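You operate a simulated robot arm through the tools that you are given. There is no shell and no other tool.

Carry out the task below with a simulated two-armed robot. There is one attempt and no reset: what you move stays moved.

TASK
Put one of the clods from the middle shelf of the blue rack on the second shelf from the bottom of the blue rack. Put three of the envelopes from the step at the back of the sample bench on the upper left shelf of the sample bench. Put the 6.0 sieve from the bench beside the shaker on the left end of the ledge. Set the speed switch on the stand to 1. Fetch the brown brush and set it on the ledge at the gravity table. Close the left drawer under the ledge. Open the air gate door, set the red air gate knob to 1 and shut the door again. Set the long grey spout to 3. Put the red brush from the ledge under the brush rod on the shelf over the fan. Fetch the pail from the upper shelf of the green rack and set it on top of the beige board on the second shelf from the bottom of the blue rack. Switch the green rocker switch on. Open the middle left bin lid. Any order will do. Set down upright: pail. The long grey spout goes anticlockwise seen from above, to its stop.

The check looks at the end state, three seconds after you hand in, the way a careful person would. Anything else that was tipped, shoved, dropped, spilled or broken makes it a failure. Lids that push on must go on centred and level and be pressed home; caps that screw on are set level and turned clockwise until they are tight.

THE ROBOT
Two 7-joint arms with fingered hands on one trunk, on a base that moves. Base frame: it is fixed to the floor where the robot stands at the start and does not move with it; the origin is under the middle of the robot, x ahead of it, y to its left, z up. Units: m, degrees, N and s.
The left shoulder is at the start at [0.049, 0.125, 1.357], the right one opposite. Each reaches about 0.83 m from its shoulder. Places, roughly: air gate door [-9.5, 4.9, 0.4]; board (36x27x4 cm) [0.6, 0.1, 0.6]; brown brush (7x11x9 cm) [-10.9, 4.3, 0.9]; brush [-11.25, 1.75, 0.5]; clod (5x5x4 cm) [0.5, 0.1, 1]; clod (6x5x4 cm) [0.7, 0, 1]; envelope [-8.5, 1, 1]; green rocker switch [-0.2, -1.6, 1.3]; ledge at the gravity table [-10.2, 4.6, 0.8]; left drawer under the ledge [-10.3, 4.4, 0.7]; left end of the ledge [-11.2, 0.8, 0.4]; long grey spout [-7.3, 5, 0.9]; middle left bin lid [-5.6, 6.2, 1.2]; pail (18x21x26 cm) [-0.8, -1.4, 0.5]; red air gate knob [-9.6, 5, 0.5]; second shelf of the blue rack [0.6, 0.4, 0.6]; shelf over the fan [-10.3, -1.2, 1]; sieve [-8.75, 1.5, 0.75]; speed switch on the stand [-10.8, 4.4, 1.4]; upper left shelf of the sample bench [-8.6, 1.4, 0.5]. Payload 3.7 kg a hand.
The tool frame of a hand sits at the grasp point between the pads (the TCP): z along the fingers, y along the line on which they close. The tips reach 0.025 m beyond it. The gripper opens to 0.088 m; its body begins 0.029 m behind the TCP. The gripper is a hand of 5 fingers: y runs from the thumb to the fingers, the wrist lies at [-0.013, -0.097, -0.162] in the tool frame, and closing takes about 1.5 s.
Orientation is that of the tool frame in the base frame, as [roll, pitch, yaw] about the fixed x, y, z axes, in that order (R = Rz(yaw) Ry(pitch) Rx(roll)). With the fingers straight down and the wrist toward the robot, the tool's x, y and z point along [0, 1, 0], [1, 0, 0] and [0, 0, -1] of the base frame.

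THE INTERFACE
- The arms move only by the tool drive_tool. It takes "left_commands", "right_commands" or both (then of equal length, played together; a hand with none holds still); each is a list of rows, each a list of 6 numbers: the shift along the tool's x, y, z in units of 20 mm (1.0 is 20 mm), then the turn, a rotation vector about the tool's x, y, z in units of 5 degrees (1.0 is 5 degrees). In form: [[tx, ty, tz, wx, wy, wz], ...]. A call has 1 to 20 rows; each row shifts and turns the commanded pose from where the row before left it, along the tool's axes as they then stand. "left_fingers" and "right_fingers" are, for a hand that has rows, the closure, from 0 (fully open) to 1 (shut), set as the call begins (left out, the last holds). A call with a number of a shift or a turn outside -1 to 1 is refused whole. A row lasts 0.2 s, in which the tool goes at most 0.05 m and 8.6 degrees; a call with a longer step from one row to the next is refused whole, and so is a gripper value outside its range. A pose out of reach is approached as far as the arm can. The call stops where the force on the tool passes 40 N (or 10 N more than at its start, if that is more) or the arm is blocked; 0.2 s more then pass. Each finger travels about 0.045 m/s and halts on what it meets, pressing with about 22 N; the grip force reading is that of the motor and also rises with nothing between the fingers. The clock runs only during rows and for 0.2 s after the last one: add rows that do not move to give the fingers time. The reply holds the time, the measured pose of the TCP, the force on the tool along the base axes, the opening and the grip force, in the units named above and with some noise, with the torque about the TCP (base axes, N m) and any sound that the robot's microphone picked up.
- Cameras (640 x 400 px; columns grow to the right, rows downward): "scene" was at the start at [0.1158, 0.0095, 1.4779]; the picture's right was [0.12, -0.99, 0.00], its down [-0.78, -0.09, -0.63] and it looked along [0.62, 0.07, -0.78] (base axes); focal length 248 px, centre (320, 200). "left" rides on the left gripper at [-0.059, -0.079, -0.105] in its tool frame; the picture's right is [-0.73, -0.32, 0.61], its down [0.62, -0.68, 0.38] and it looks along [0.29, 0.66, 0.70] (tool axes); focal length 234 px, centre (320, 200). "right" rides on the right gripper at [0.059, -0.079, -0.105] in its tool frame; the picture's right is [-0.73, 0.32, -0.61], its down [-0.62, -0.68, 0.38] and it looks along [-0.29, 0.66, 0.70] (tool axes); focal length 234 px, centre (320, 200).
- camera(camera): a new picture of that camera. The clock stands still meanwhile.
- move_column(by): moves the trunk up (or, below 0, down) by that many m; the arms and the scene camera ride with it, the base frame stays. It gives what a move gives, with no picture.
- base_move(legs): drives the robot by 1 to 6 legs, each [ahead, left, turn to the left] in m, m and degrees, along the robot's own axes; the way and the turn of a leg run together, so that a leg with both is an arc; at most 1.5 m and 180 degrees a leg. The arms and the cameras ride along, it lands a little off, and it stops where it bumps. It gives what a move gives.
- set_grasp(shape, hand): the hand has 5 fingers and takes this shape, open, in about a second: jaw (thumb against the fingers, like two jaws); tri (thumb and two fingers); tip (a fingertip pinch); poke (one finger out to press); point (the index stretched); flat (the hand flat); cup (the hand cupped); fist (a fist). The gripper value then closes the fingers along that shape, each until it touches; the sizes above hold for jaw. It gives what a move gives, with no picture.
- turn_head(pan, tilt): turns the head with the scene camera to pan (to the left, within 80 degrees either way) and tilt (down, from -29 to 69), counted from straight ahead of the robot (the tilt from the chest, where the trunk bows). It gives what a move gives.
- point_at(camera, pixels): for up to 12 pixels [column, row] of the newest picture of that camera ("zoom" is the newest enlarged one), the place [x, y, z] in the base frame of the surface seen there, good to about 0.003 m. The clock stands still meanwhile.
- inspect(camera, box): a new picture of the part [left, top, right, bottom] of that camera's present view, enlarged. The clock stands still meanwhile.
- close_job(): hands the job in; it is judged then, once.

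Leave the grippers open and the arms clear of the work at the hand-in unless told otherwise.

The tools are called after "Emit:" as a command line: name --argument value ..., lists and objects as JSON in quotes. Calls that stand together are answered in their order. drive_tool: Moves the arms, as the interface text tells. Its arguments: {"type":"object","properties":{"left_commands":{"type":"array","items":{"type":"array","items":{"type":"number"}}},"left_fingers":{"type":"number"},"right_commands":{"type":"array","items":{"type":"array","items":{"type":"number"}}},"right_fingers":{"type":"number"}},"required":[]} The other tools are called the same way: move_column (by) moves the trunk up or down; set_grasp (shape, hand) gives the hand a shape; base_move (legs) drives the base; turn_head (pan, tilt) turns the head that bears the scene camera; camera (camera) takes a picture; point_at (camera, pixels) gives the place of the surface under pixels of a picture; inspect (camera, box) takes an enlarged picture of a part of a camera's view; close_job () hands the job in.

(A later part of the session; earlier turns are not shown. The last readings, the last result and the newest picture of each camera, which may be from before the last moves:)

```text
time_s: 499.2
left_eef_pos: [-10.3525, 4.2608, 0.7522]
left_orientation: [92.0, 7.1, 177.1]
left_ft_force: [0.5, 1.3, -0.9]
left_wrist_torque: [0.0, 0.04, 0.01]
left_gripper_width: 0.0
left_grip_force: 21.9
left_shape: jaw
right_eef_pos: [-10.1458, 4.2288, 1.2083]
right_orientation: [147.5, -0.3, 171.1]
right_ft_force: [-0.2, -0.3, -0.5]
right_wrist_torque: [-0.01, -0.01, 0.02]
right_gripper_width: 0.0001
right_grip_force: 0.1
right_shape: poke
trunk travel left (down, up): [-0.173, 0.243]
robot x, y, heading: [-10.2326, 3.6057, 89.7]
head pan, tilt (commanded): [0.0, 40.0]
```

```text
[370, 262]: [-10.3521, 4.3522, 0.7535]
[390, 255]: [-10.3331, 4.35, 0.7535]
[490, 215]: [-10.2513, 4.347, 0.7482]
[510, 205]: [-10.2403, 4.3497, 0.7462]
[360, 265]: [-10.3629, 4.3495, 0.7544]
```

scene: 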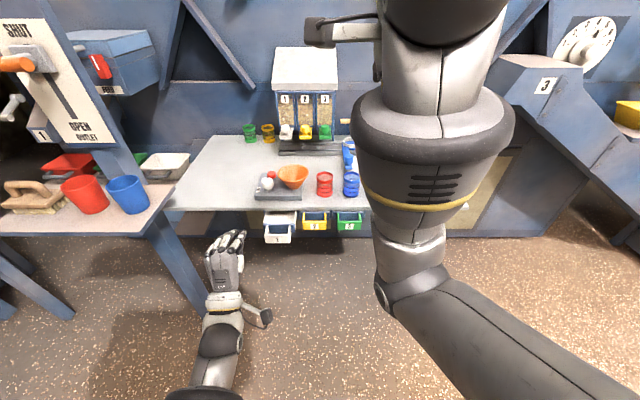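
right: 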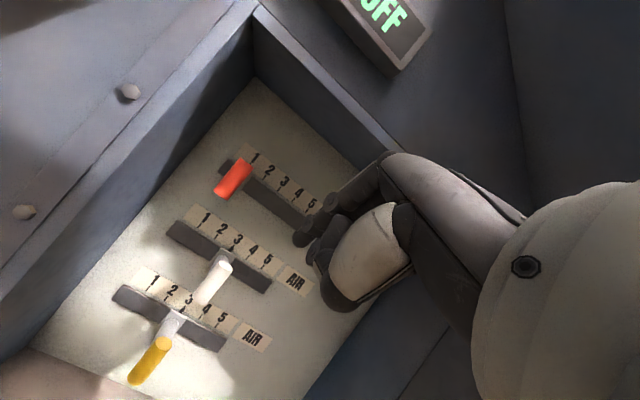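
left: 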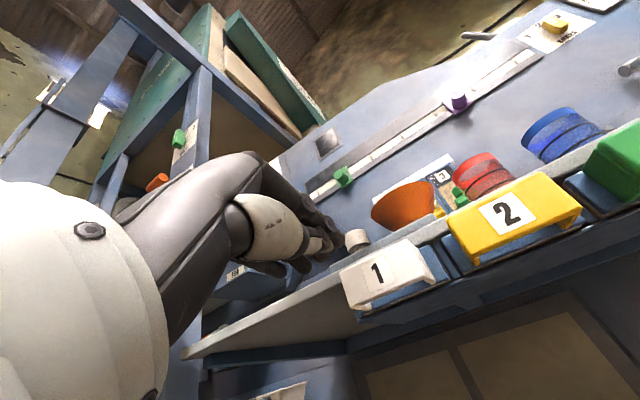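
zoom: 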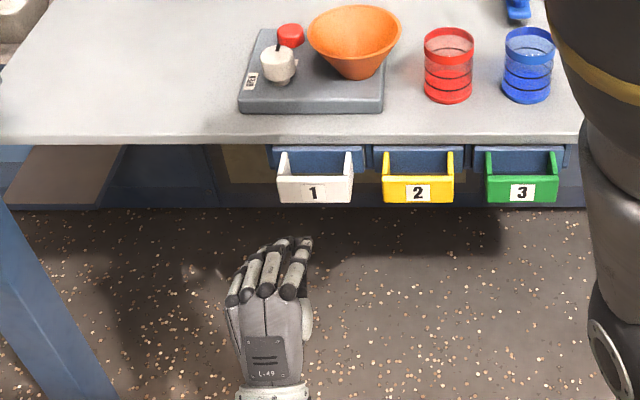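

Drawer 1 is flush with the others. Next the speed switch and the brown brush on the stand at left. I back off, raise the trunk and shift left.

Emit:
base_move --legs '[[-0.12, 0, 0]]'

Emit:
move_column --by 0.17

Emit:
drive_tool --right_commands '[[-0.5, 0, -0.3, 0, 0, 0], [-0.5, 0, -0.3, 0, 0, 0], [-0.5, 0, -0.3, 0, 0, 0], [-0.5, 0, -0.3, 0, 0, 0], [-0.5, -0.5, 0.5, 1, 0, 0], [-0.5, -0.5, 0.5, 1, 0, 0], [-0.5, -0.5, 0.5, 1, 0, 0], [-0.5, -0.5, 0.5, 1, 0, 0], [-0.5, -0.5, 0.5, 1, 0, 0], [-0.5, -0.5, 0.5, 1, 0, 0], [-0.5, 0, 0.8, 0, 0, 0], [-0.5, 0, 0.8, 0, 0, 0], [-0.5, 0, 0.8, 0, 0, 0], [-0.5, 0, 0.8, 0, 0, 0], [-0.5, 0, 0.8, 0, 0, 0], [0, 0, 0, 0, 0, 0]]'

Emit:
base_move --legs '[[0, 0.4, 0]]'

Emit:
turn_head --pan 0 --tilt 25

Emit:
camera --camera "scene"

```text
time_s: 500.5
left_eef_pos: [-10.3531, 4.139, 0.753]
left_orientation: [91.9, 7.1, 177.0]
left_ft_force: [-0.3, -0.3, -0.6]
left_wrist_torque: [-0.02, 0.0, 0.02]
left_gripper_width: 0.0001
left_grip_force: 21.9
left_shape: jaw
right_eef_pos: [-10.1477, 4.1073, 1.2081]
right_orientation: [147.4, -0.2, 171.3]
right_ft_force: [-0.5, 0.3, -0.7]
right_wrist_torque: [0.01, 0.01, -0.01]
right_gripper_width: 0.0002
right_grip_force: 0.1
right_shape: poke
trunk travel left (down, up): [-0.173, 0.243]
robot x, y, heading: [-10.2284, 3.4897, 90.0]
head pan, tilt (commanded): [0.0, 40.0]
```

```text
time_s: 502.4
left_eef_pos: [-10.3547, 4.1471, 0.9867]
left_orientation: [85.9, 6.9, 176.6]
left_ft_force: [-0.7, 0.9, 0.2]
left_wrist_torque: [0.02, 0.02, 0.0]
left_gripper_width: 0.0
left_grip_force: 21.8
left_shape: jaw
right_eef_pos: [-10.1454, 4.1103, 1.3764]
right_orientation: [147.5, -0.2, 171.3]
right_ft_force: [-0.8, -0.5, 0.4]
right_wrist_torque: [0.01, 0.0, -0.04]
right_gripper_width: 0.0
right_grip_force: 0.1
right_shape: poke
trunk travel left (down, up): [-0.343, 0.073]
robot x, y, heading: [-10.2309, 3.4886, 89.9]
head pan, tilt (commanded): [0.0, 40.0]
```

```text
time_s: 505.8
left_eef_pos: [-10.3544, 4.1485, 0.9872]
left_orientation: [85.9, 6.7, 176.5]
left_ft_force: [-0.3, -0.6, -0.3]
left_wrist_torque: [-0.01, -0.02, 0.0]
left_gripper_width: 0.0
left_grip_force: 22.0
left_shape: jaw
right_eef_pos: [-10.1102, 4.0991, 1.2048]
right_orientation: [177.4, -0.2, 170.7]
right_ft_force: [-0.1, 0.7, 0.1]
right_wrist_torque: [-0.05, 0.0, -0.03]
right_gripper_width: 0.0
right_grip_force: 0.1
right_shape: poke
right hand out of reach, approached as far as the arm can: row 6, 7, 8, 9, 10, 11, 12, 13, 14, 15
trunk travel left (down, up): [-0.343, 0.073]
robot x, y, heading: [-10.2307, 3.4855, 89.9]
head pan, tilt (commanded): [0.0, 40.0]
```

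```text
time_s: 509.8
left_eef_pos: [-10.7467, 4.1482, 0.9885]
left_orientation: [85.8, 6.8, 176.5]
left_ft_force: [0.5, 0.1, 0.0]
left_wrist_torque: [0.0, -0.04, 0.0]
left_gripper_width: 0.0
left_grip_force: 22.6
left_shape: jaw
right_eef_pos: [-10.5032, 4.0999, 1.2042]
right_orientation: [177.4, -0.3, 170.6]
right_ft_force: [-0.2, 0.0, -0.1]
right_wrist_torque: [-0.02, 0.02, -0.02]
right_gripper_width: 0.0
right_grip_force: 0.1
right_shape: poke
trunk travel left (down, up): [-0.343, 0.073]
robot x, y, heading: [-10.6252, 3.4891, 89.9]
head pan, tilt (commanded): [0.0, 40.0]
```

```text
time_s: 510.6
left_eef_pos: [-10.7472, 4.1475, 0.9875]
left_orientation: [85.9, 6.7, 176.3]
left_ft_force: [-0.4, 0.3, 0.2]
left_wrist_torque: [0.01, 0.0, 0.01]
left_gripper_width: 0.0
left_grip_force: 22.3
left_shape: jaw
right_eef_pos: [-10.5022, 4.0994, 1.2049]
right_orientation: [177.4, -0.2, 170.6]
right_ft_force: [-1.4, -0.5, 0.4]
right_wrist_torque: [-0.03, -0.01, 0.01]
right_gripper_width: 0.0001
right_grip_force: 0.0
right_shape: poke
trunk travel left (down, up): [-0.343, 0.073]
robot x, y, heading: [-10.6279, 3.4896, 89.9]
head pan, tilt (commanded): [0.0, 25.0]
```

```text
taken
```

scene: 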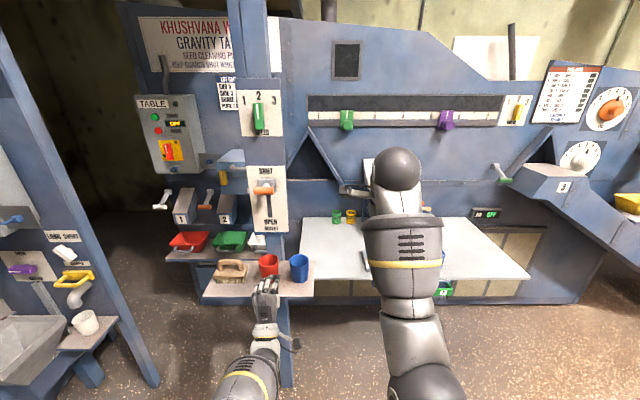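

The stand with the SPEED switch is at (258,115) and the brush at (230,270) on its shelf. I look at both closely.

Emit:
inspect --camera "scene" --box '[225, 70, 295, 145]'

Emit:
point_at --camera "zoom" --pixels '[[320, 200], [318, 160], [325, 270], [250, 150], [320, 120], [395, 150], [320, 330], [295, 200], [345, 200], [430, 200]]'

Emit:
inspect --camera "scene" --box '[190, 225, 330, 330]'

Emit:
point_at --camera "zoom" --pixels '[[175, 155], [135, 160], [220, 165], [180, 205], [175, 240], [120, 215], [240, 215], [350, 200], [150, 280], [300, 290], [520, 290], [75, 290]]'

```text
5.33 times, centred on (260, 108) of scene
```

zoom: 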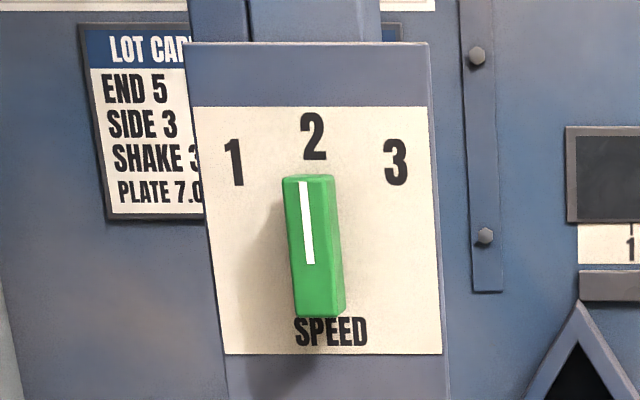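

```text
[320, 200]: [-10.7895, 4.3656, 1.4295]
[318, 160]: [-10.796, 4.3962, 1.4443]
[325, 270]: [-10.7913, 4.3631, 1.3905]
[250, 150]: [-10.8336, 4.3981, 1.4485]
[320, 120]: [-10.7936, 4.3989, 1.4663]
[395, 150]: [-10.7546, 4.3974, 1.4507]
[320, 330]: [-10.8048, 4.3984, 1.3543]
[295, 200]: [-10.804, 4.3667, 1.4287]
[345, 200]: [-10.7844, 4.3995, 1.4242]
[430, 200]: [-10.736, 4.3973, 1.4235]
```

```text
3.81 times, centred on (260, 278) of scene
```

zoom: 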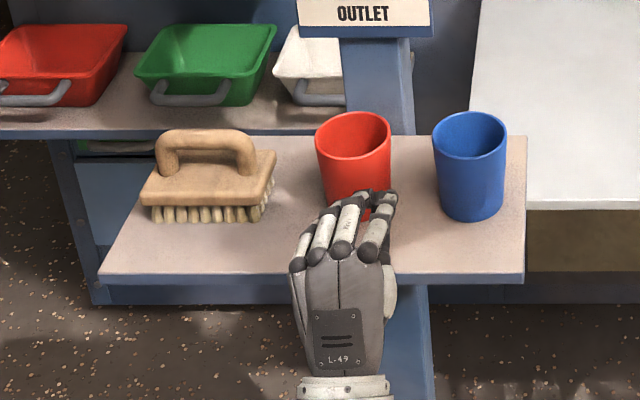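

```text
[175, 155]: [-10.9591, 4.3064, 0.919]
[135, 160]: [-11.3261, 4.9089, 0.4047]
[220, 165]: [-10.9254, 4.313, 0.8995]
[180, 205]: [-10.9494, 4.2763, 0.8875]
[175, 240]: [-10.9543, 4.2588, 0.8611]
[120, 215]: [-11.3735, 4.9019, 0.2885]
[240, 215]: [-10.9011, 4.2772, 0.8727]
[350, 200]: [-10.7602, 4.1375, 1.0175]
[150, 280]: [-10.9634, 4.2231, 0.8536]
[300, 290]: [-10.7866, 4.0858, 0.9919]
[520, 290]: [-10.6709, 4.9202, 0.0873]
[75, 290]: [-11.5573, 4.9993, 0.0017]
```

The speed selector is a rotary bar pointing to 2, pivot about (−10.795, z 1.407); it must turn 45° counter‑clockwise to 1. Pushing its bottom end to the right with the left index does that. I put the left hand in poke and raise it to that height, well in front of the panel.

Emit:
set_grasp --hand "left" --shape "poke"

Emit:
drive_tool --left_commands '[[0.3, 0.5, -0.9, 0, 0, 0], [0.3, 0.8, -0.9, 0, 0, 0], [0.3, 1, -0.9, 0, 0, 0], [0.3, 1, 0, 0, 0, 0], [0.3, 1, 0, 0, 0, 0], [0.3, 1, 0, 0, 0, 0], [0.3, 1, 0, 0, 0, 0], [0.3, 1, 0, 0, 0, 0], [0.3, 1, 0, 0, 0, 0], [0.3, 1, 0, 0, 0, 0], [0.3, 1, 0, 0, 0, 0], [0.3, 1, 0, 0, 0, 0], [0.3, 1, 0, 0, 0, 0], [0, 1, 0, 0, 0, 0], [0, 1, 0, 0, 0, 0], [0, 1, 0, 0, 0, 0], [0, 1, 0, 0, 0, 0], [0, 1, 0, 0, 0, 0], [0, 1, 0, 0, 0, 0], [0, 0, 0, 0, 0, 0]]' --left_fingers 0

Emit:
camera --camera "scene"

```text
time_s: 511.5
left_eef_pos: [-10.7459, 4.1481, 0.9875]
left_orientation: [85.8, 6.8, 176.1]
left_ft_force: [-0.2, -0.2, 0.1]
left_wrist_torque: [0.02, 0.02, -0.03]
left_gripper_width: 0.0
left_grip_force: 0.1
left_shape: poke
right_eef_pos: [-10.5026, 4.0982, 1.2047]
right_orientation: [177.3, -0.2, 170.6]
right_ft_force: [-0.8, 0.1, -0.8]
right_wrist_torque: [-0.01, 0.03, 0.01]
right_gripper_width: 0.0
right_grip_force: 0.1
right_shape: poke
trunk travel left (down, up): [-0.343, 0.073]
robot x, y, heading: [-10.6274, 3.4866, 89.8]
head pan, tilt (commanded): [0.0, 25.0]
```

```text
time_s: 515.7
left_eef_pos: [-10.8719, 4.0764, 1.3376]
left_orientation: [85.9, 6.7, 176.2]
left_ft_force: [0.8, -0.6, 0.0]
left_wrist_torque: [0.01, 0.0, 0.0]
left_gripper_width: 0.0
left_grip_force: 0.1
left_shape: poke
right_eef_pos: [-10.5028, 4.0977, 1.2048]
right_orientation: [177.4, -0.2, 170.6]
right_ft_force: [0.9, -0.1, 0.5]
right_wrist_torque: [0.02, 0.0, 0.01]
right_gripper_width: 0.0001
right_grip_force: 0.0
right_shape: poke
trunk travel left (down, up): [-0.343, 0.073]
robot x, y, heading: [-10.626, 3.4872, 89.9]
head pan, tilt (commanded): [0.0, 25.0]
```

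```text
taken
```

scene: 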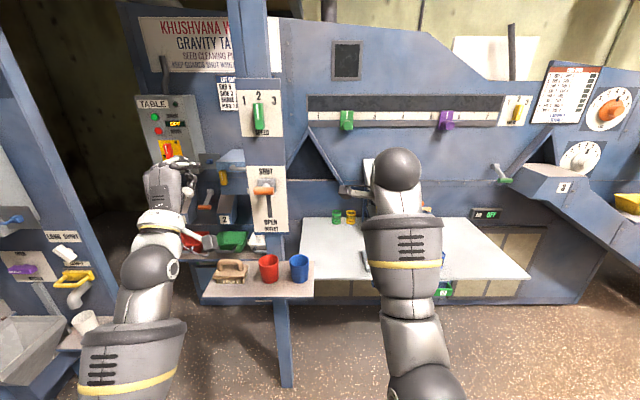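

The left hand is up at (−10.872, 4.076, 1.338). I drive 0.15 m ahead, then place the fingertip left of the bar's lower end.

Emit:
base_move --legs '[[0.15, 0, 0]]'

Emit:
drive_tool --left_commands '[[-0.1, 0.5, 0.3, 0, 0, 0], [-0.1, 0.5, 0.5, 0, 0, 0], [-0.1, 0.5, 0.8, 0, 0, 0], [-0.1, 0.1, 0.8, 0, 0, 0], [-0.1, 0, 0.8, 0, 0, 0], [-0.1, 0, 0.8, 0, 0, 0], [0, 0, 0, 0, 0, 0]]'

Emit:
camera --camera "left"

Emit:
inspect --camera "scene" --box '[180, 40, 340, 180]'

```text
time_s: 517.1
left_eef_pos: [-10.8733, 4.2244, 1.3369]
left_orientation: [85.9, 6.8, 176.5]
left_ft_force: [-0.5, 0.4, 0.1]
left_wrist_torque: [0.0, -0.01, -0.01]
left_gripper_width: 0.0
left_grip_force: 0.0
left_shape: poke
right_eef_pos: [-10.5027, 4.2467, 1.2034]
right_orientation: [177.5, -0.2, 170.7]
right_ft_force: [-0.2, 1.1, -0.3]
right_wrist_torque: [0.01, -0.01, -0.01]
right_gripper_width: 0.0001
right_grip_force: 0.0
right_shape: poke
trunk travel left (down, up): [-0.343, 0.073]
robot x, y, heading: [-10.6233, 3.6362, 90.0]
head pan, tilt (commanded): [0.0, 25.0]
```

```text
time_s: 518.7
left_eef_pos: [-10.8597, 4.3004, 1.3771]
left_orientation: [85.8, 6.7, 176.4]
left_ft_force: [0.5, 0.1, -0.3]
left_wrist_torque: [0.0, 0.0, 0.02]
left_gripper_width: 0.0
left_grip_force: 0.0
left_shape: poke
right_eef_pos: [-10.5035, 4.2469, 1.2041]
right_orientation: [177.4, -0.2, 170.6]
right_ft_force: [-0.1, -0.8, 0.0]
right_wrist_torque: [0.02, 0.01, -0.04]
right_gripper_width: 0.0
right_grip_force: 0.1
right_shape: poke
trunk travel left (down, up): [-0.343, 0.073]
robot x, y, heading: [-10.6259, 3.6301, 90.2]
head pan, tilt (commanded): [0.0, 25.0]
```

```text
taken
```

left: 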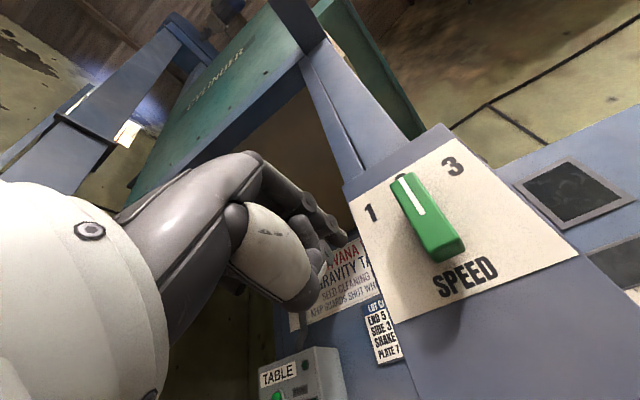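

```text
2.86 times, centred on (260, 110) of scene
```

zoom: 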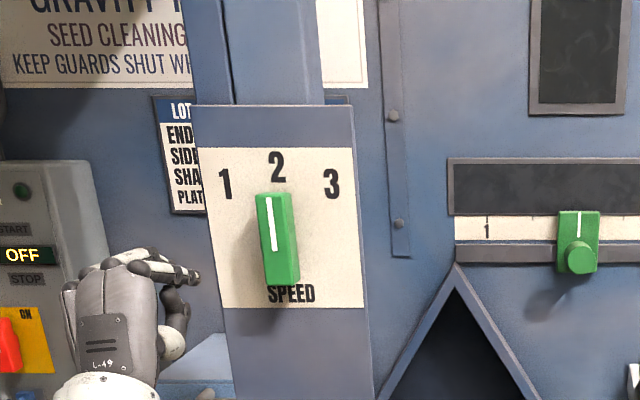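

Emit:
point_at --camera "left" --pixels '[[447, 245], [437, 225], [425, 200], [410, 180], [430, 250], [343, 241], [338, 236]]'

Emit:
point_at --camera "zoom" --pixels '[[285, 275], [278, 240], [272, 205], [265, 240], [195, 278]]'

```text
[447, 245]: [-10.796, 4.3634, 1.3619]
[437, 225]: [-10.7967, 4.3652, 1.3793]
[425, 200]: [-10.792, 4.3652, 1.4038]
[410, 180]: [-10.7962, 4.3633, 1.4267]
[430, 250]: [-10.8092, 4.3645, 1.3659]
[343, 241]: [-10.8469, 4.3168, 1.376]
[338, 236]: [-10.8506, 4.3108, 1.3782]
```

```text
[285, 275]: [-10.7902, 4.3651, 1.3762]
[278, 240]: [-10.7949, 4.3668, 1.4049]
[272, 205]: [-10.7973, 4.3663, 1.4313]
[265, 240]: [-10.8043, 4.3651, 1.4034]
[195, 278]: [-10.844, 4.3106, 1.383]
```

Bar's lower end at (−10.797, 4.364, 1.36), left face x −10.809; fingertip at (−10.847, 4.317, 1.376). I move the tip forward 0.065 m beside the bar.

Emit:
drive_tool --left_commands '[[0.0, -0.1, 0.8, 0, 0, 0], [0.0, -0.1, 0.8, 0, 0, 0], [0.0, -0.1, 0.8, 0, 0, 0], [0.0, -0.1, 0.7, 0, 0, 0], [0, 0, 0, 0, 0, 0]]'

Emit:
camera --camera "left"

Emit:
inspect --camera "scene" --box '[180, 40, 340, 180]'

```text
time_s: 519.9
left_eef_pos: [-10.8544, 4.362, 1.3734]
left_orientation: [85.9, 6.7, 176.4]
left_ft_force: [0.3, -0.2, 1.1]
left_wrist_torque: [-0.04, -0.04, -0.01]
left_gripper_width: 0.0
left_grip_force: 0.2
left_shape: poke
right_eef_pos: [-10.5018, 4.2461, 1.2057]
right_orientation: [177.4, -0.1, 170.7]
right_ft_force: [0.4, 0.2, -0.2]
right_wrist_torque: [-0.04, 0.01, 0.02]
right_gripper_width: 0.0
right_grip_force: 0.0
right_shape: poke
trunk travel left (down, up): [-0.343, 0.073]
robot x, y, heading: [-10.6266, 3.6373, 90.0]
head pan, tilt (commanded): [0.0, 25.0]
```

```text
taken
```

left: 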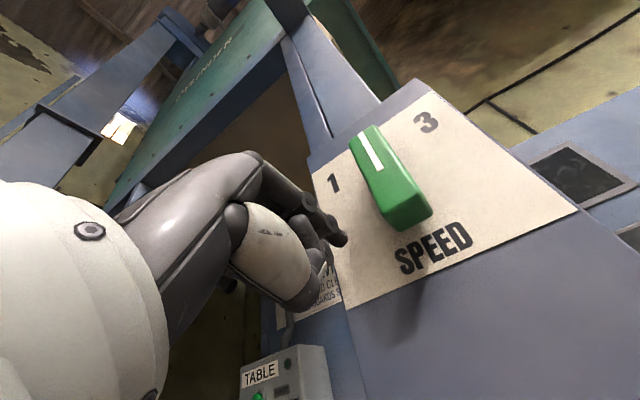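

```text
2.86 times, centred on (260, 110) of scene
```

zoom: 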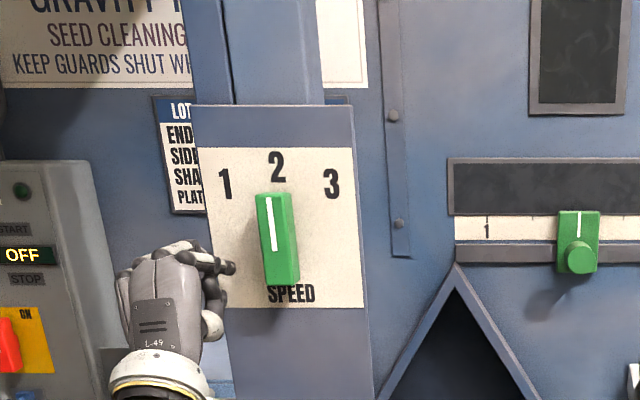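

The fingertip is beside the bar's lower half. I push right (and slightly up along the arc) in small steps.

Emit:
drive_tool --left_commands '[[-0.3, 0, 0, 0, 0, 0], [-0.3, 0, 0, 0, 0, 0], [-0.3, 0, 0, 0, 0, 0], [-0.3, 0, 0, 0, 0, 0], [-0.2, 0.04, 0, 0, 0, 0], [-0.2, 0.05, 0, 0, 0, 0], [-0.2, 0.06, 0, 0, 0, 0], [-0.2, 0.08, 0, 0, 0, 0], [-0.2, 0.08, 0, 0, 0, 0], [-0.2, 0.1, 0, 0, 0, 0], [-0.2, 0.1, 0, 0, 0, 0], [0, 0, 0, 0, 0, 0]]'

Emit:
inspect --camera "scene" --box '[180, 40, 340, 180]'

```text
time_s: 522.5
left_eef_pos: [-10.8134, 4.3596, 1.386]
left_orientation: [86.0, 7.1, 176.7]
left_ft_force: [-22.0, -3.3, -17.2]
left_wrist_torque: [-0.03, -0.1, 0.1]
left_gripper_width: 0.0
left_grip_force: 0.0
left_shape: poke
right_eef_pos: [-10.5072, 4.2473, 1.2049]
right_orientation: [177.5, 0.1, 170.7]
right_ft_force: [-0.2, 0.6, -0.1]
right_wrist_torque: [-0.04, -0.01, 0.03]
right_gripper_width: 0.0001
right_grip_force: 0.2
right_shape: poke
trunk travel left (down, up): [-0.343, 0.073]
robot x, y, heading: [-10.6244, 3.6396, 90.0]
head pan, tilt (commanded): [0.0, 25.0]
```

```text
2.86 times, centred on (260, 110) of scene
```

zoom: 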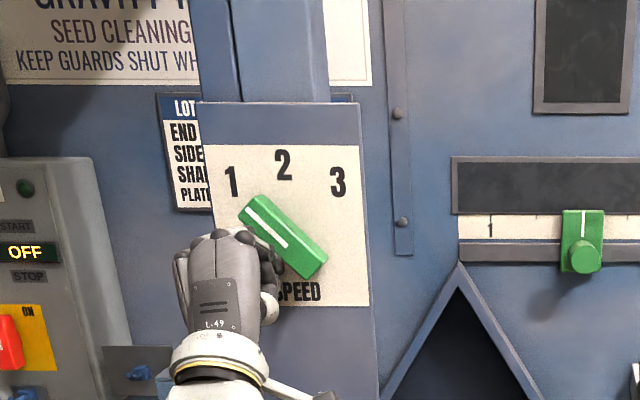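

The bar has turned toward 1 and resists (at its stop). I release to the left and look again.

Emit:
drive_tool --left_commands '[[0.4, -0.1, 0, 0, 0, 0], [0.5, -0.1, 0, 0, 0, 0], [0.5, 0, -0.3, 0, 0, 0], [0.3, 0, -0.8, 0, 0, 0], [0, 0, -0.9, 0, 0, 0], [0, 0, -0.9, 0, 0, 0], [0, 0, -0.9, 0, 0, 0], [0, 0, 0, 0, 0, 0]]'

Emit:
inspect --camera "scene" --box '[180, 40, 340, 180]'

```text
time_s: 524.3
left_eef_pos: [-10.8415, 4.2858, 1.3758]
left_orientation: [85.9, 6.7, 176.3]
left_ft_force: [-0.1, -0.4, 0.1]
left_wrist_torque: [0.02, -0.01, 0.02]
left_gripper_width: 0.0
left_grip_force: 0.1
left_shape: poke
right_eef_pos: [-10.5031, 4.2469, 1.205]
right_orientation: [177.4, -0.2, 170.6]
right_ft_force: [-0.2, -0.1, 1.1]
right_wrist_torque: [-0.01, -0.03, -0.02]
right_gripper_width: 0.0
right_grip_force: 0.1
right_shape: poke
trunk travel left (down, up): [-0.343, 0.073]
robot x, y, heading: [-10.6256, 3.6365, 89.9]
head pan, tilt (commanded): [0.0, 25.0]
```

```text
2.86 times, centred on (260, 110) of scene
```

zoom: 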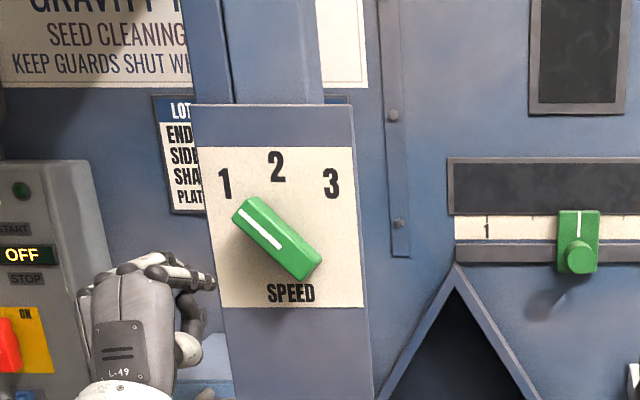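

SPEED points to 1. Next the brown brush: I measure it, and the post to its left.

Emit:
turn_head --pan 15 --tilt 40

Emit:
camera --camera "scene"

```text
time_s: 525.0
left_eef_pos: [-10.842, 4.2866, 1.3767]
left_orientation: [85.9, 6.7, 176.3]
left_ft_force: [-0.2, 0.2, 0.2]
left_wrist_torque: [-0.01, -0.05, 0.0]
left_gripper_width: 0.0
left_grip_force: 0.1
left_shape: poke
right_eef_pos: [-10.5033, 4.2463, 1.2038]
right_orientation: [177.3, -0.2, 170.7]
right_ft_force: [0.1, 0.3, 0.8]
right_wrist_torque: [-0.01, -0.03, 0.02]
right_gripper_width: 0.0001
right_grip_force: 0.1
right_shape: poke
trunk travel left (down, up): [-0.343, 0.073]
robot x, y, heading: [-10.6247, 3.6358, 89.7]
head pan, tilt (commanded): [15.0, 40.0]
```

```text
taken
```

scene: 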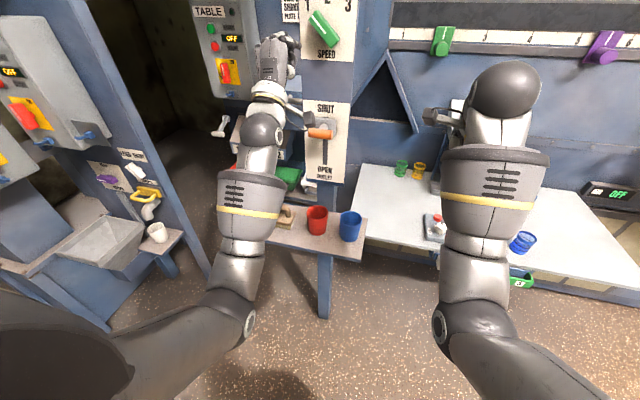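

The left arm hides the brush. I back off 0.12 m, return the left hand to jaw and turn it fingers-down.

Emit:
base_move --legs '[[-0.12, 0, 0]]'

Emit:
set_grasp --hand "left" --shape "jaw"

Emit:
drive_tool --left_commands '[[0.3, 0, -0.5, 1, 0, 0], [0.3, 0, -0.5, 1, 0, 0], [0.3, 0, -0.5, 1, 0, 0], [0.3, 0, -0.5, 1, 0, 0], [0.3, 0, 0, 1, 0, 0], [0.3, 0, 0, 1, 0, 0], [0.3, 0, 0, 1, 0, 0], [0.3, 0, 0, 1, 0, 0], [0.3, 0, 0, 1, 0, 0], [0.3, 0, 0, 1, 0, 0], [0.3, 0, 0, 1, 0, 0], [0.3, 0, 0, 1, 0, 0], [0, 0, 0.5, 1, 0, 0], [0, 0, 0.5, 1, 0, 0], [0, 0, 0.5, 1, 0, 0], [0, 0, 0.5, 1, 0, 0], [0, 0, 0.5, 1, 0, 0], [0, 0, 0.5, 1, 0, 0], [0, 0, 0.5, 0.8, 0, -0.5], [0, 0, 0.5, 0, 0, -0.5]]' --left_fingers 0

Emit:
turn_head --pan 20 --tilt 35

Emit:
camera --camera "scene"

```text
time_s: 526.3
left_eef_pos: [-10.842, 4.1667, 1.3767]
left_orientation: [85.7, 6.9, 176.2]
left_ft_force: [1.5, 1.1, 0.5]
left_wrist_torque: [-0.05, 0.01, -0.01]
left_gripper_width: 0.0004
left_grip_force: 0.1
left_shape: poke
right_eef_pos: [-10.5018, 4.124, 1.2059]
right_orientation: [177.4, -0.3, 170.6]
right_ft_force: [-0.8, -0.4, -0.5]
right_wrist_torque: [0.02, 0.04, 0.04]
right_gripper_width: 0.0
right_grip_force: 0.0
right_shape: poke
trunk travel left (down, up): [-0.343, 0.073]
robot x, y, heading: [-10.6243, 3.5135, 89.8]
head pan, tilt (commanded): [15.0, 40.0]
```

```text
time_s: 527.2
left_eef_pos: [-10.8413, 4.1661, 1.3759]
left_orientation: [85.9, 6.7, 176.1]
left_ft_force: [0.3, 0.5, 0.9]
left_wrist_torque: [-0.01, -0.02, 0.02]
left_gripper_width: 0.088
left_grip_force: 0.0
left_shape: jaw
right_eef_pos: [-10.5028, 4.1262, 1.2045]
right_orientation: [177.4, -0.2, 170.5]
right_ft_force: [0.2, -0.6, 0.5]
right_wrist_torque: [0.0, 0.01, -0.03]
right_gripper_width: 0.0
right_grip_force: 0.1
right_shape: poke
trunk travel left (down, up): [-0.343, 0.073]
robot x, y, heading: [-10.6277, 3.5162, 90.0]
head pan, tilt (commanded): [15.0, 40.0]
```

```text
time_s: 531.4
left_eef_pos: [-10.9055, 4.1531, 1.2947]
left_orientation: [-179.5, 6.8, -178.8]
left_ft_force: [-0.8, 0.7, 0.4]
left_wrist_torque: [0.02, 0.01, 0.03]
left_gripper_width: 0.088
left_grip_force: 0.0
left_shape: jaw
right_eef_pos: [-10.5018, 4.1268, 1.2058]
right_orientation: [177.4, -0.2, 170.6]
right_ft_force: [-1.0, 0.3, -0.1]
right_wrist_torque: [0.0, -0.01, 0.0]
right_gripper_width: 0.0
right_grip_force: 0.1
right_shape: poke
trunk travel left (down, up): [-0.343, 0.073]
robot x, y, heading: [-10.6258, 3.5192, 89.8]
head pan, tilt (commanded): [15.0, 40.0]
```

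```text
time_s: 532.0
left_eef_pos: [-10.9069, 4.1537, 1.2958]
left_orientation: [-179.6, 6.8, -178.7]
left_ft_force: [-0.2, -0.2, 0.2]
left_wrist_torque: [-0.04, 0.01, 0.02]
left_gripper_width: 0.0879
left_grip_force: 0.0
left_shape: jaw
right_eef_pos: [-10.5017, 4.1257, 1.205]
right_orientation: [177.5, -0.3, 170.5]
right_ft_force: [0.0, -0.7, -0.1]
right_wrist_torque: [0.02, 0.01, 0.02]
right_gripper_width: 0.0
right_grip_force: 0.1
right_shape: poke
trunk travel left (down, up): [-0.343, 0.073]
robot x, y, heading: [-10.6278, 3.5139, 89.7]
head pan, tilt (commanded): [20.0, 35.0]
```

```text
taken
```

scene: 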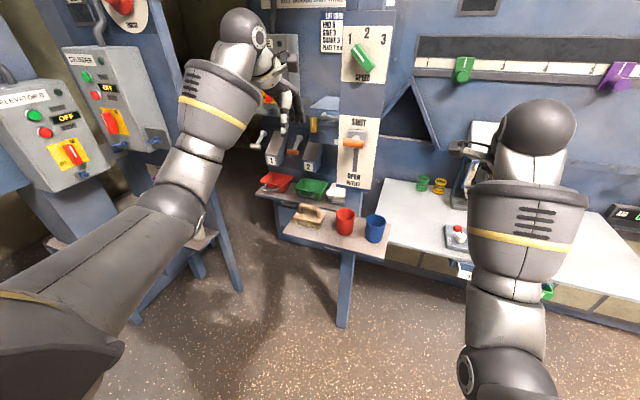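

Emit:
inspect --camera "scene" --box '[260, 180, 400, 270]'

Emit:
point_at --camera "zoom" --pixels '[[180, 110], [250, 115], [285, 135], [220, 112], [225, 140], [200, 165], [280, 180], [160, 185], [270, 215], [165, 205], [300, 150], [350, 240]]'

```text
4.44 times, centred on (330, 225) of scene
```

zoom: 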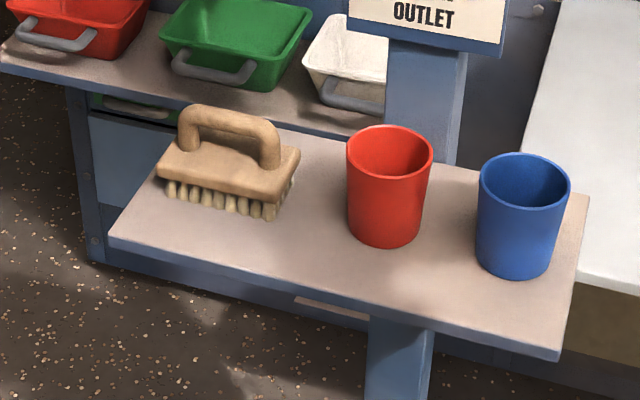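

```text
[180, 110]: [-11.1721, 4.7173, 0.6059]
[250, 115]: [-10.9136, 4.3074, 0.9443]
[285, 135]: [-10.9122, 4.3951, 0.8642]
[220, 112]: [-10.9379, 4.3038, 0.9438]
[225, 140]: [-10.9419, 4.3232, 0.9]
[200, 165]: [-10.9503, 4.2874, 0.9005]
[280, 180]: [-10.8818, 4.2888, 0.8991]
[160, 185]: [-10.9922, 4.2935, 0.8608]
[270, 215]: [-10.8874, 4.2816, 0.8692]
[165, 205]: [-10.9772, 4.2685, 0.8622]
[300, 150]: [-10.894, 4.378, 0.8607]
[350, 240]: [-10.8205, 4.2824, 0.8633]
```

Brush handle: bar along x at (−10.932, 4.312), top z 0.944, block top 0.90. I move the left hand above it, straightening its slight lean.

Emit:
drive_tool --left_commands '[[0.1, 0.62, 0.95, 0, 0.68, 0], [0.1, 0.62, 0.95, 0, 0.68, 0], [0.1, 0.62, 0.95, 0, 0, 0], [0.1, 0.62, 0.95, 0, 0, 0], [0.1, 0.62, 0.95, 0, 0, 0], [0.1, 0.62, 0.95, 0, 0, 0], [0.1, 0.62, 0.95, 0, 0, 0], [0.1, 0.62, 0.95, 0, 0, 0], [0.1, 0.62, 0.95, 0, 0, 0], [0.1, 0.62, 0.95, 0, 0, 0], [0.1, 0.62, 0.95, 0, 0, 0], [0.1, 0.62, 0.95, 0, 0, 0], [0.1, 0.62, 0.95, 0, 0, 0], [0, 0, 0, 0, 0, 0]]'

Emit:
camera --camera "left"

Emit:
camera --camera "scene"

```text
time_s: 535.0
left_eef_pos: [-10.9232, 4.2881, 1.0477]
left_orientation: [-179.6, 0.1, -178.8]
left_ft_force: [0.1, -0.3, 0.3]
left_wrist_torque: [0.04, 0.0, 0.0]
left_gripper_width: 0.088
left_grip_force: 0.0
left_shape: jaw
left hand out of reach, approached as far as the arm can: row 12, 13
right_eef_pos: [-10.502, 4.1257, 1.2047]
right_orientation: [177.5, -0.3, 170.5]
right_ft_force: [0.1, -0.1, 0.5]
right_wrist_torque: [-0.01, 0.0, 0.0]
right_gripper_width: 0.0002
right_grip_force: 0.0
right_shape: poke
trunk travel left (down, up): [-0.343, 0.073]
robot x, y, heading: [-10.6264, 3.5173, 90.1]
head pan, tilt (commanded): [20.0, 35.0]
```

```text
taken
```

left: 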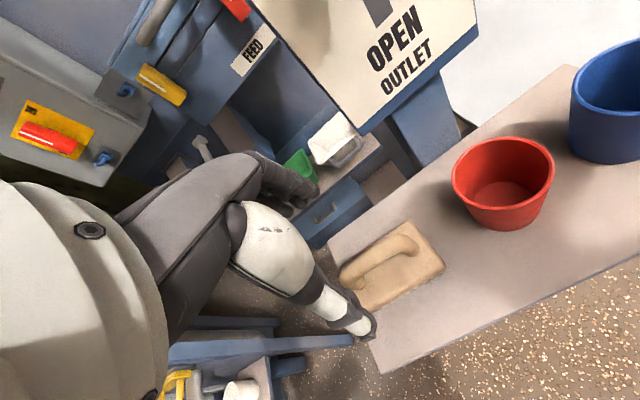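

```text
taken
```

scene: 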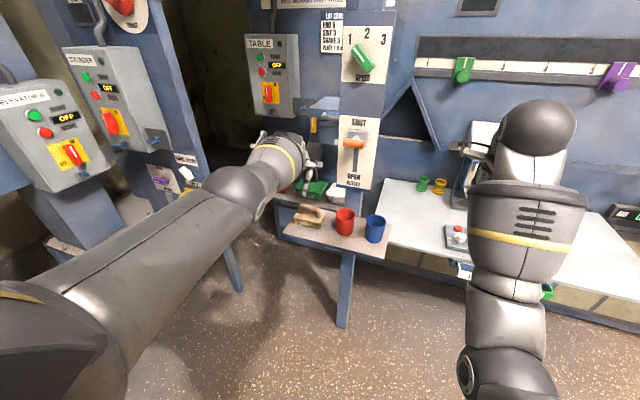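

A bit out of reach; I drive 0.13 m ahead and 0.05 m left.

Emit:
base_move --legs '[[0.13, 0.05, 0]]'

Emit:
camera --camera "left"

```text
time_s: 536.4
left_eef_pos: [-10.976, 4.4177, 1.0473]
left_orientation: [-179.5, 0.1, -178.7]
left_ft_force: [-0.2, 0.3, -0.5]
left_wrist_torque: [-0.03, 0.0, 0.0]
left_gripper_width: 0.0876
left_grip_force: 0.0
left_shape: jaw
right_eef_pos: [-10.5532, 4.2581, 1.2036]
right_orientation: [177.5, -0.1, 170.7]
right_ft_force: [0.2, 0.4, -0.1]
right_wrist_torque: [0.02, 0.04, 0.01]
right_gripper_width: 0.0002
right_grip_force: 0.1
right_shape: poke
trunk travel left (down, up): [-0.343, 0.073]
robot x, y, heading: [-10.6723, 3.6423, 90.1]
head pan, tilt (commanded): [20.0, 35.0]
```

```text
taken
```

left: 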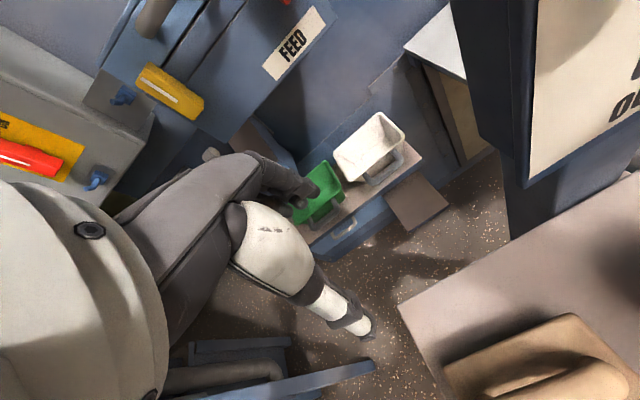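

I bring the hand back over the brush handle.

Emit:
drive_tool --left_commands '[[-0.35, -0.87, 0, 0, 0, 0], [-0.35, -0.87, 0, 0, 0, 0], [-0.35, -0.87, 0, 0, 0, 0], [-0.35, -0.87, 0, 0, 0, 0], [-0.35, -0.87, 0, 0, 0, 0], [-0.35, -0.87, 0, 0, 0, 0], [0, 0, 0, 0, 0, 0]]'

Emit:
camera --camera "left"

```text
time_s: 538.0
left_eef_pos: [-10.9296, 4.3141, 1.0481]
left_orientation: [-179.5, 0.1, -178.5]
left_ft_force: [-0.2, 0.6, -0.6]
left_wrist_torque: [0.03, -0.01, -0.01]
left_gripper_width: 0.088
left_grip_force: 0.1
left_shape: jaw
right_eef_pos: [-10.5546, 4.2582, 1.2056]
right_orientation: [177.4, -0.2, 170.7]
right_ft_force: [-0.2, 0.6, -0.3]
right_wrist_torque: [0.03, -0.02, -0.03]
right_gripper_width: 0.0001
right_grip_force: 0.0
right_shape: poke
trunk travel left (down, up): [-0.343, 0.073]
robot x, y, heading: [-10.678, 3.6421, 89.9]
head pan, tilt (commanded): [20.0, 35.0]
```

```text
taken
```

left: 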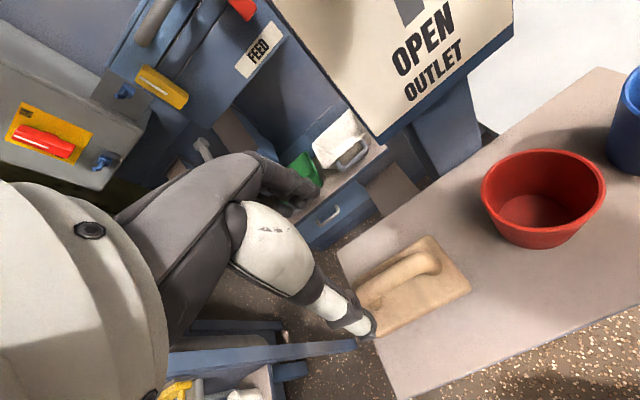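

Emit:
point_at --camera "left" --pixels '[[405, 275], [430, 262], [380, 290], [440, 290], [400, 320]]'

```text
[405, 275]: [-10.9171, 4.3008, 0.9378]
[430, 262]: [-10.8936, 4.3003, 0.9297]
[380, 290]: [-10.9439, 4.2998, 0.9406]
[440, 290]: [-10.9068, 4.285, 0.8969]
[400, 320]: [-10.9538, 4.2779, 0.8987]
```

The handle is right below. I descend to z 0.93 and close.

Emit:
drive_tool --left_commands '[[0, -0.1, 0.95, 0, 0, 0], [0, 0, 0.95, 0, 0, 0], [0, 0, 0.95, 0, 0, 0], [0, 0, 0.95, 0, 0, 0], [0, 0, 0.95, 0, 0, 0], [0, 0, 0.95, 0, 0, 0], [0, 0, 0.2, 0, 0, 0], [0, 0, 0, 0, 0, 0]]'

Emit:
drive_tool --left_commands '[[0, 0, 0, 0, 0, 0], [0, 0, 0, 0, 0, 0], [0, 0, 0, 0, 0, 0], [0, 0, 0, 0, 0, 0], [0, 0, 0, 0, 0, 0], [0, 0, 0, 0, 0, 0], [0, 0, 0, 0, 0, 0], [0, 0, 0, 0, 0, 0], [0, 0, 0, 0, 0, 0]]' --left_fingers 1

Emit:
camera --camera "left"

```text
time_s: 539.8
left_eef_pos: [-10.9313, 4.3111, 0.9306]
left_orientation: [-179.6, 0.0, -178.6]
left_ft_force: [0.2, 1.2, 0.1]
left_wrist_torque: [0.01, 0.01, -0.01]
left_gripper_width: 0.0878
left_grip_force: 0.0
left_shape: jaw
right_eef_pos: [-10.5543, 4.2556, 1.2036]
right_orientation: [177.4, -0.2, 170.8]
right_ft_force: [-0.5, -0.4, -0.7]
right_wrist_torque: [0.02, 0.0, 0.01]
right_gripper_width: 0.0
right_grip_force: 0.1
right_shape: poke
trunk travel left (down, up): [-0.343, 0.073]
robot x, y, heading: [-10.6795, 3.647, 89.9]
head pan, tilt (commanded): [20.0, 35.0]
```

```text
time_s: 541.8
left_eef_pos: [-10.9334, 4.311, 0.9297]
left_orientation: [-179.5, 0.1, -178.6]
left_ft_force: [0.5, -0.4, -0.4]
left_wrist_torque: [0.01, 0.01, -0.05]
left_gripper_width: 0.0032
left_grip_force: 21.5
left_shape: jaw
right_eef_pos: [-10.5541, 4.2559, 1.2049]
right_orientation: [177.4, -0.2, 170.8]
right_ft_force: [-0.9, -0.3, 0.5]
right_wrist_torque: [-0.01, -0.02, 0.03]
right_gripper_width: 0.0001
right_grip_force: 0.0
right_shape: poke
trunk travel left (down, up): [-0.343, 0.073]
robot x, y, heading: [-10.6807, 3.6462, 89.9]
head pan, tilt (commanded): [20.0, 35.0]
```

```text
taken
```

left: 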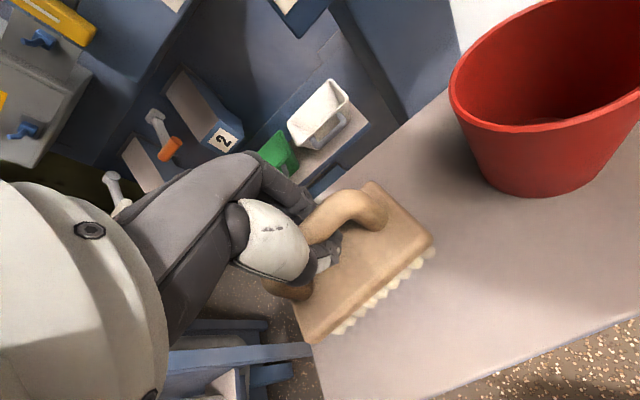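

The fingers have closed around the handle. I lift 0.1 m.

Emit:
drive_tool --left_commands '[[0, 0, -0.5, 0, 0, 0], [0, 0, -0.7, 0, 0, 0], [0, 0, -0.8, 0, 0, 0], [0, 0, -1, 0, 0, 0], [0, 0, -1, 0, 0, 0], [0, 0, -1, 0, 0, 0], [0, 0, -1, 0, 0, 0], [0, 0, 0, 0, 0, 0]]'

Emit:
camera --camera "left"

Emit:
camera --camera "scene"

```text
time_s: 543.6
left_eef_pos: [-10.9308, 4.3125, 1.0499]
left_orientation: [-179.5, 0.0, -178.7]
left_ft_force: [0.3, -0.3, -1.8]
left_wrist_torque: [0.02, 0.0, 0.01]
left_gripper_width: 0.0035
left_grip_force: 22.9
left_shape: jaw
right_eef_pos: [-10.554, 4.2578, 1.2048]
right_orientation: [177.3, -0.2, 170.6]
right_ft_force: [0.4, -0.3, -0.3]
right_wrist_torque: [-0.02, -0.02, 0.02]
right_gripper_width: 0.0002
right_grip_force: 0.1
right_shape: poke
trunk travel left (down, up): [-0.343, 0.073]
robot x, y, heading: [-10.6748, 3.6482, 90.0]
head pan, tilt (commanded): [20.0, 35.0]
```

```text
taken
```

left: 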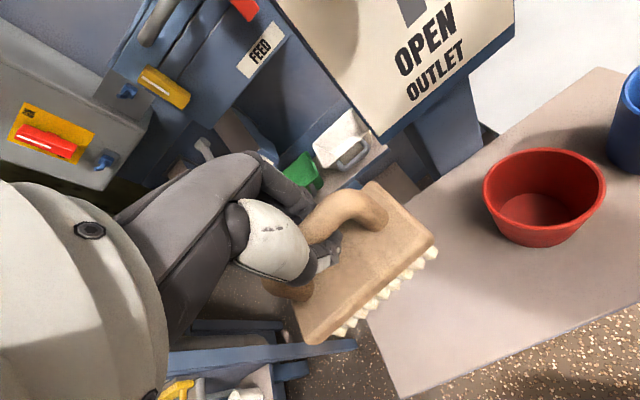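

```text
taken
```

scene: 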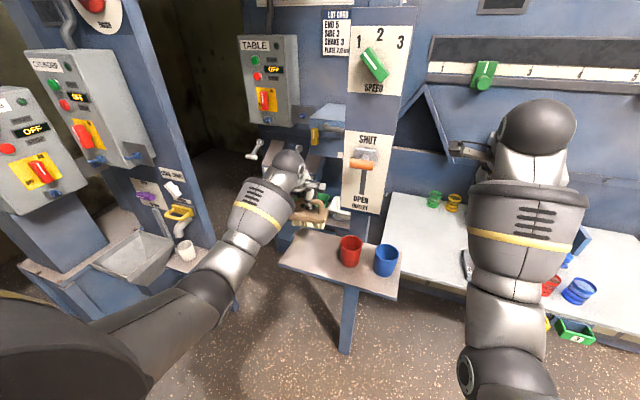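

Held firmly. The free spot on the ledge is at its right front, about (−9.92, 4.52). I back off 0.2 m and move right 1.0 m.

Emit:
base_move --legs '[[-0.2, 0, 0], [0, -1.0, 0]]'

Emit:
turn_head --pan 15 --tilt 45

Emit:
camera --camera "scene"

```text
time_s: 553.9
left_eef_pos: [-9.9241, 4.1081, 1.0496]
left_orientation: [-179.5, 0.0, -179.1]
left_ft_force: [-0.3, 0.9, -1.9]
left_wrist_torque: [0.03, -0.01, 0.02]
left_gripper_width: 0.0031
left_grip_force: 21.6
left_shape: jaw
right_eef_pos: [-9.5469, 4.0486, 1.2048]
right_orientation: [177.4, -0.2, 170.2]
right_ft_force: [0.8, 0.7, -0.3]
right_wrist_torque: [0.0, 0.0, -0.01]
right_gripper_width: 0.0
right_grip_force: 0.2
right_shape: poke
trunk travel left (down, up): [-0.343, 0.073]
robot x, y, heading: [-9.675, 3.4393, 89.3]
head pan, tilt (commanded): [20.0, 35.0]
```

```text
time_s: 554.6
left_eef_pos: [-9.9249, 4.1077, 1.0503]
left_orientation: [-179.3, 0.1, -179.1]
left_ft_force: [-1.3, -0.5, -2.1]
left_wrist_torque: [0.02, 0.04, -0.02]
left_gripper_width: 0.0033
left_grip_force: 22.3
left_shape: jaw
right_eef_pos: [-9.5479, 4.0498, 1.2042]
right_orientation: [177.4, -0.2, 170.1]
right_ft_force: [-0.5, 0.3, 0.1]
right_wrist_torque: [0.0, -0.02, 0.01]
right_gripper_width: 0.0
right_grip_force: 0.1
right_shape: poke
trunk travel left (down, up): [-0.343, 0.073]
robot x, y, heading: [-9.6753, 3.4398, 89.7]
head pan, tilt (commanded): [15.0, 45.0]
```

```text
taken
```

scene: 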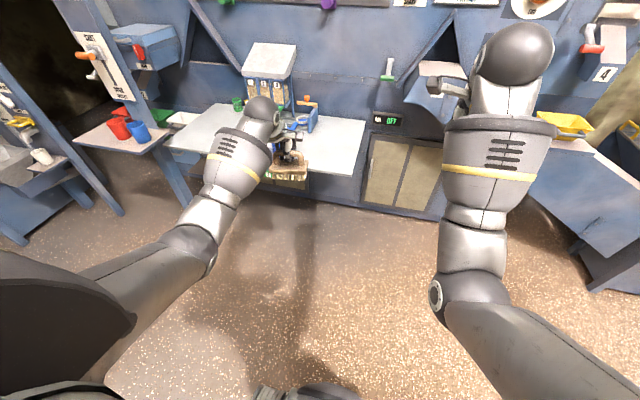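

I check the free area of the ledge on the right.

Emit:
inspect --camera "scene" --box '[250, 80, 390, 200]'

Emit:
point_at --camera "scene" --pixels '[[340, 155], [345, 130], [325, 150], [310, 120], [318, 112], [300, 125], [330, 168], [352, 165], [355, 125]]'

```text
3.33 times, centred on (320, 140) of scene
```

zoom: 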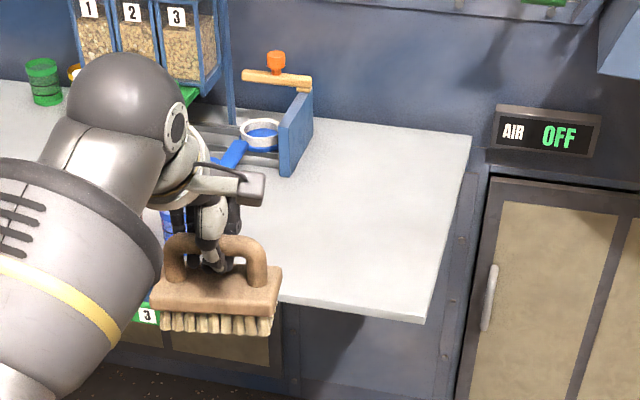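

```text
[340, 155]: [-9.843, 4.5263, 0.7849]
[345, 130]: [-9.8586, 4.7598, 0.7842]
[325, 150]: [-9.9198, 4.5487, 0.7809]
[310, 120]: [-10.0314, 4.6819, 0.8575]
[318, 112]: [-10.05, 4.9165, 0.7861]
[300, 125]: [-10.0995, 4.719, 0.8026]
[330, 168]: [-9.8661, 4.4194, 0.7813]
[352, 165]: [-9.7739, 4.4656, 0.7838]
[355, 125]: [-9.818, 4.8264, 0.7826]
```

The right part of the ledge is free (x −10.0…−9.77). I drive 0.43 m ahead so the brush is over it at about (−9.89, 4.54).

Emit:
base_move --legs '[[0.43, -0.04, 0]]'

Emit:
camera --camera "left"

Emit:
camera --camera "scene"

```text
time_s: 557.3
left_eef_pos: [-9.8785, 4.5495, 1.0498]
left_orientation: [-179.5, 0.0, -179.3]
left_ft_force: [0.9, -0.2, -1.1]
left_wrist_torque: [-0.02, 0.02, 0.01]
left_gripper_width: 0.0033
left_grip_force: 21.9
left_shape: jaw
right_eef_pos: [-9.5006, 4.4879, 1.2037]
right_orientation: [177.4, -0.2, 170.0]
right_ft_force: [0.2, -0.2, -0.6]
right_wrist_torque: [0.0, 0.0, 0.04]
right_gripper_width: 0.0001
right_grip_force: 0.1
right_shape: poke
trunk travel left (down, up): [-0.343, 0.073]
robot x, y, heading: [-9.6326, 3.8834, 89.3]
head pan, tilt (commanded): [15.0, 45.0]
```

```text
taken
```

left: 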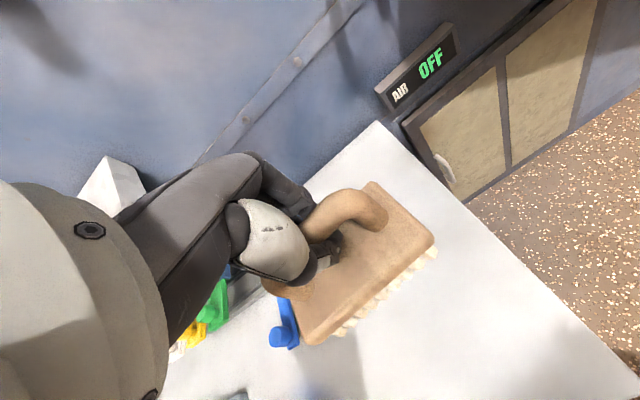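

```text
taken
```

scene: 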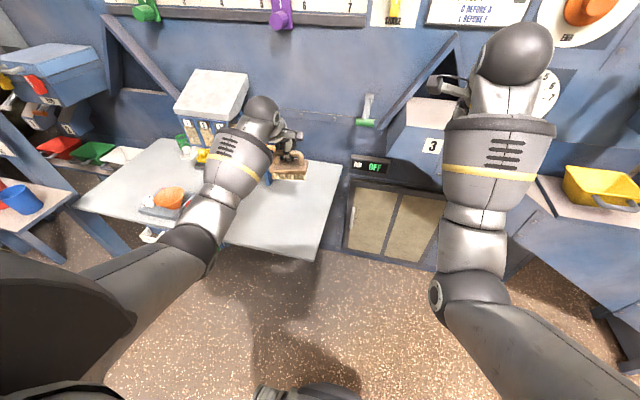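

There is a blue handle on the ledge near the brush's left end; I measure it.

Emit:
point_at --camera "left" --pixels '[[285, 335], [290, 310], [278, 345], [310, 335], [430, 250], [380, 350]]'

```text
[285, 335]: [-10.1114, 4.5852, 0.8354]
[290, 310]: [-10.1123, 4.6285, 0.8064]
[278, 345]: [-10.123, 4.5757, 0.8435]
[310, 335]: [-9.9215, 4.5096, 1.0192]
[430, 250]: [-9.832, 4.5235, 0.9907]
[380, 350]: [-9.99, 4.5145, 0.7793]
```

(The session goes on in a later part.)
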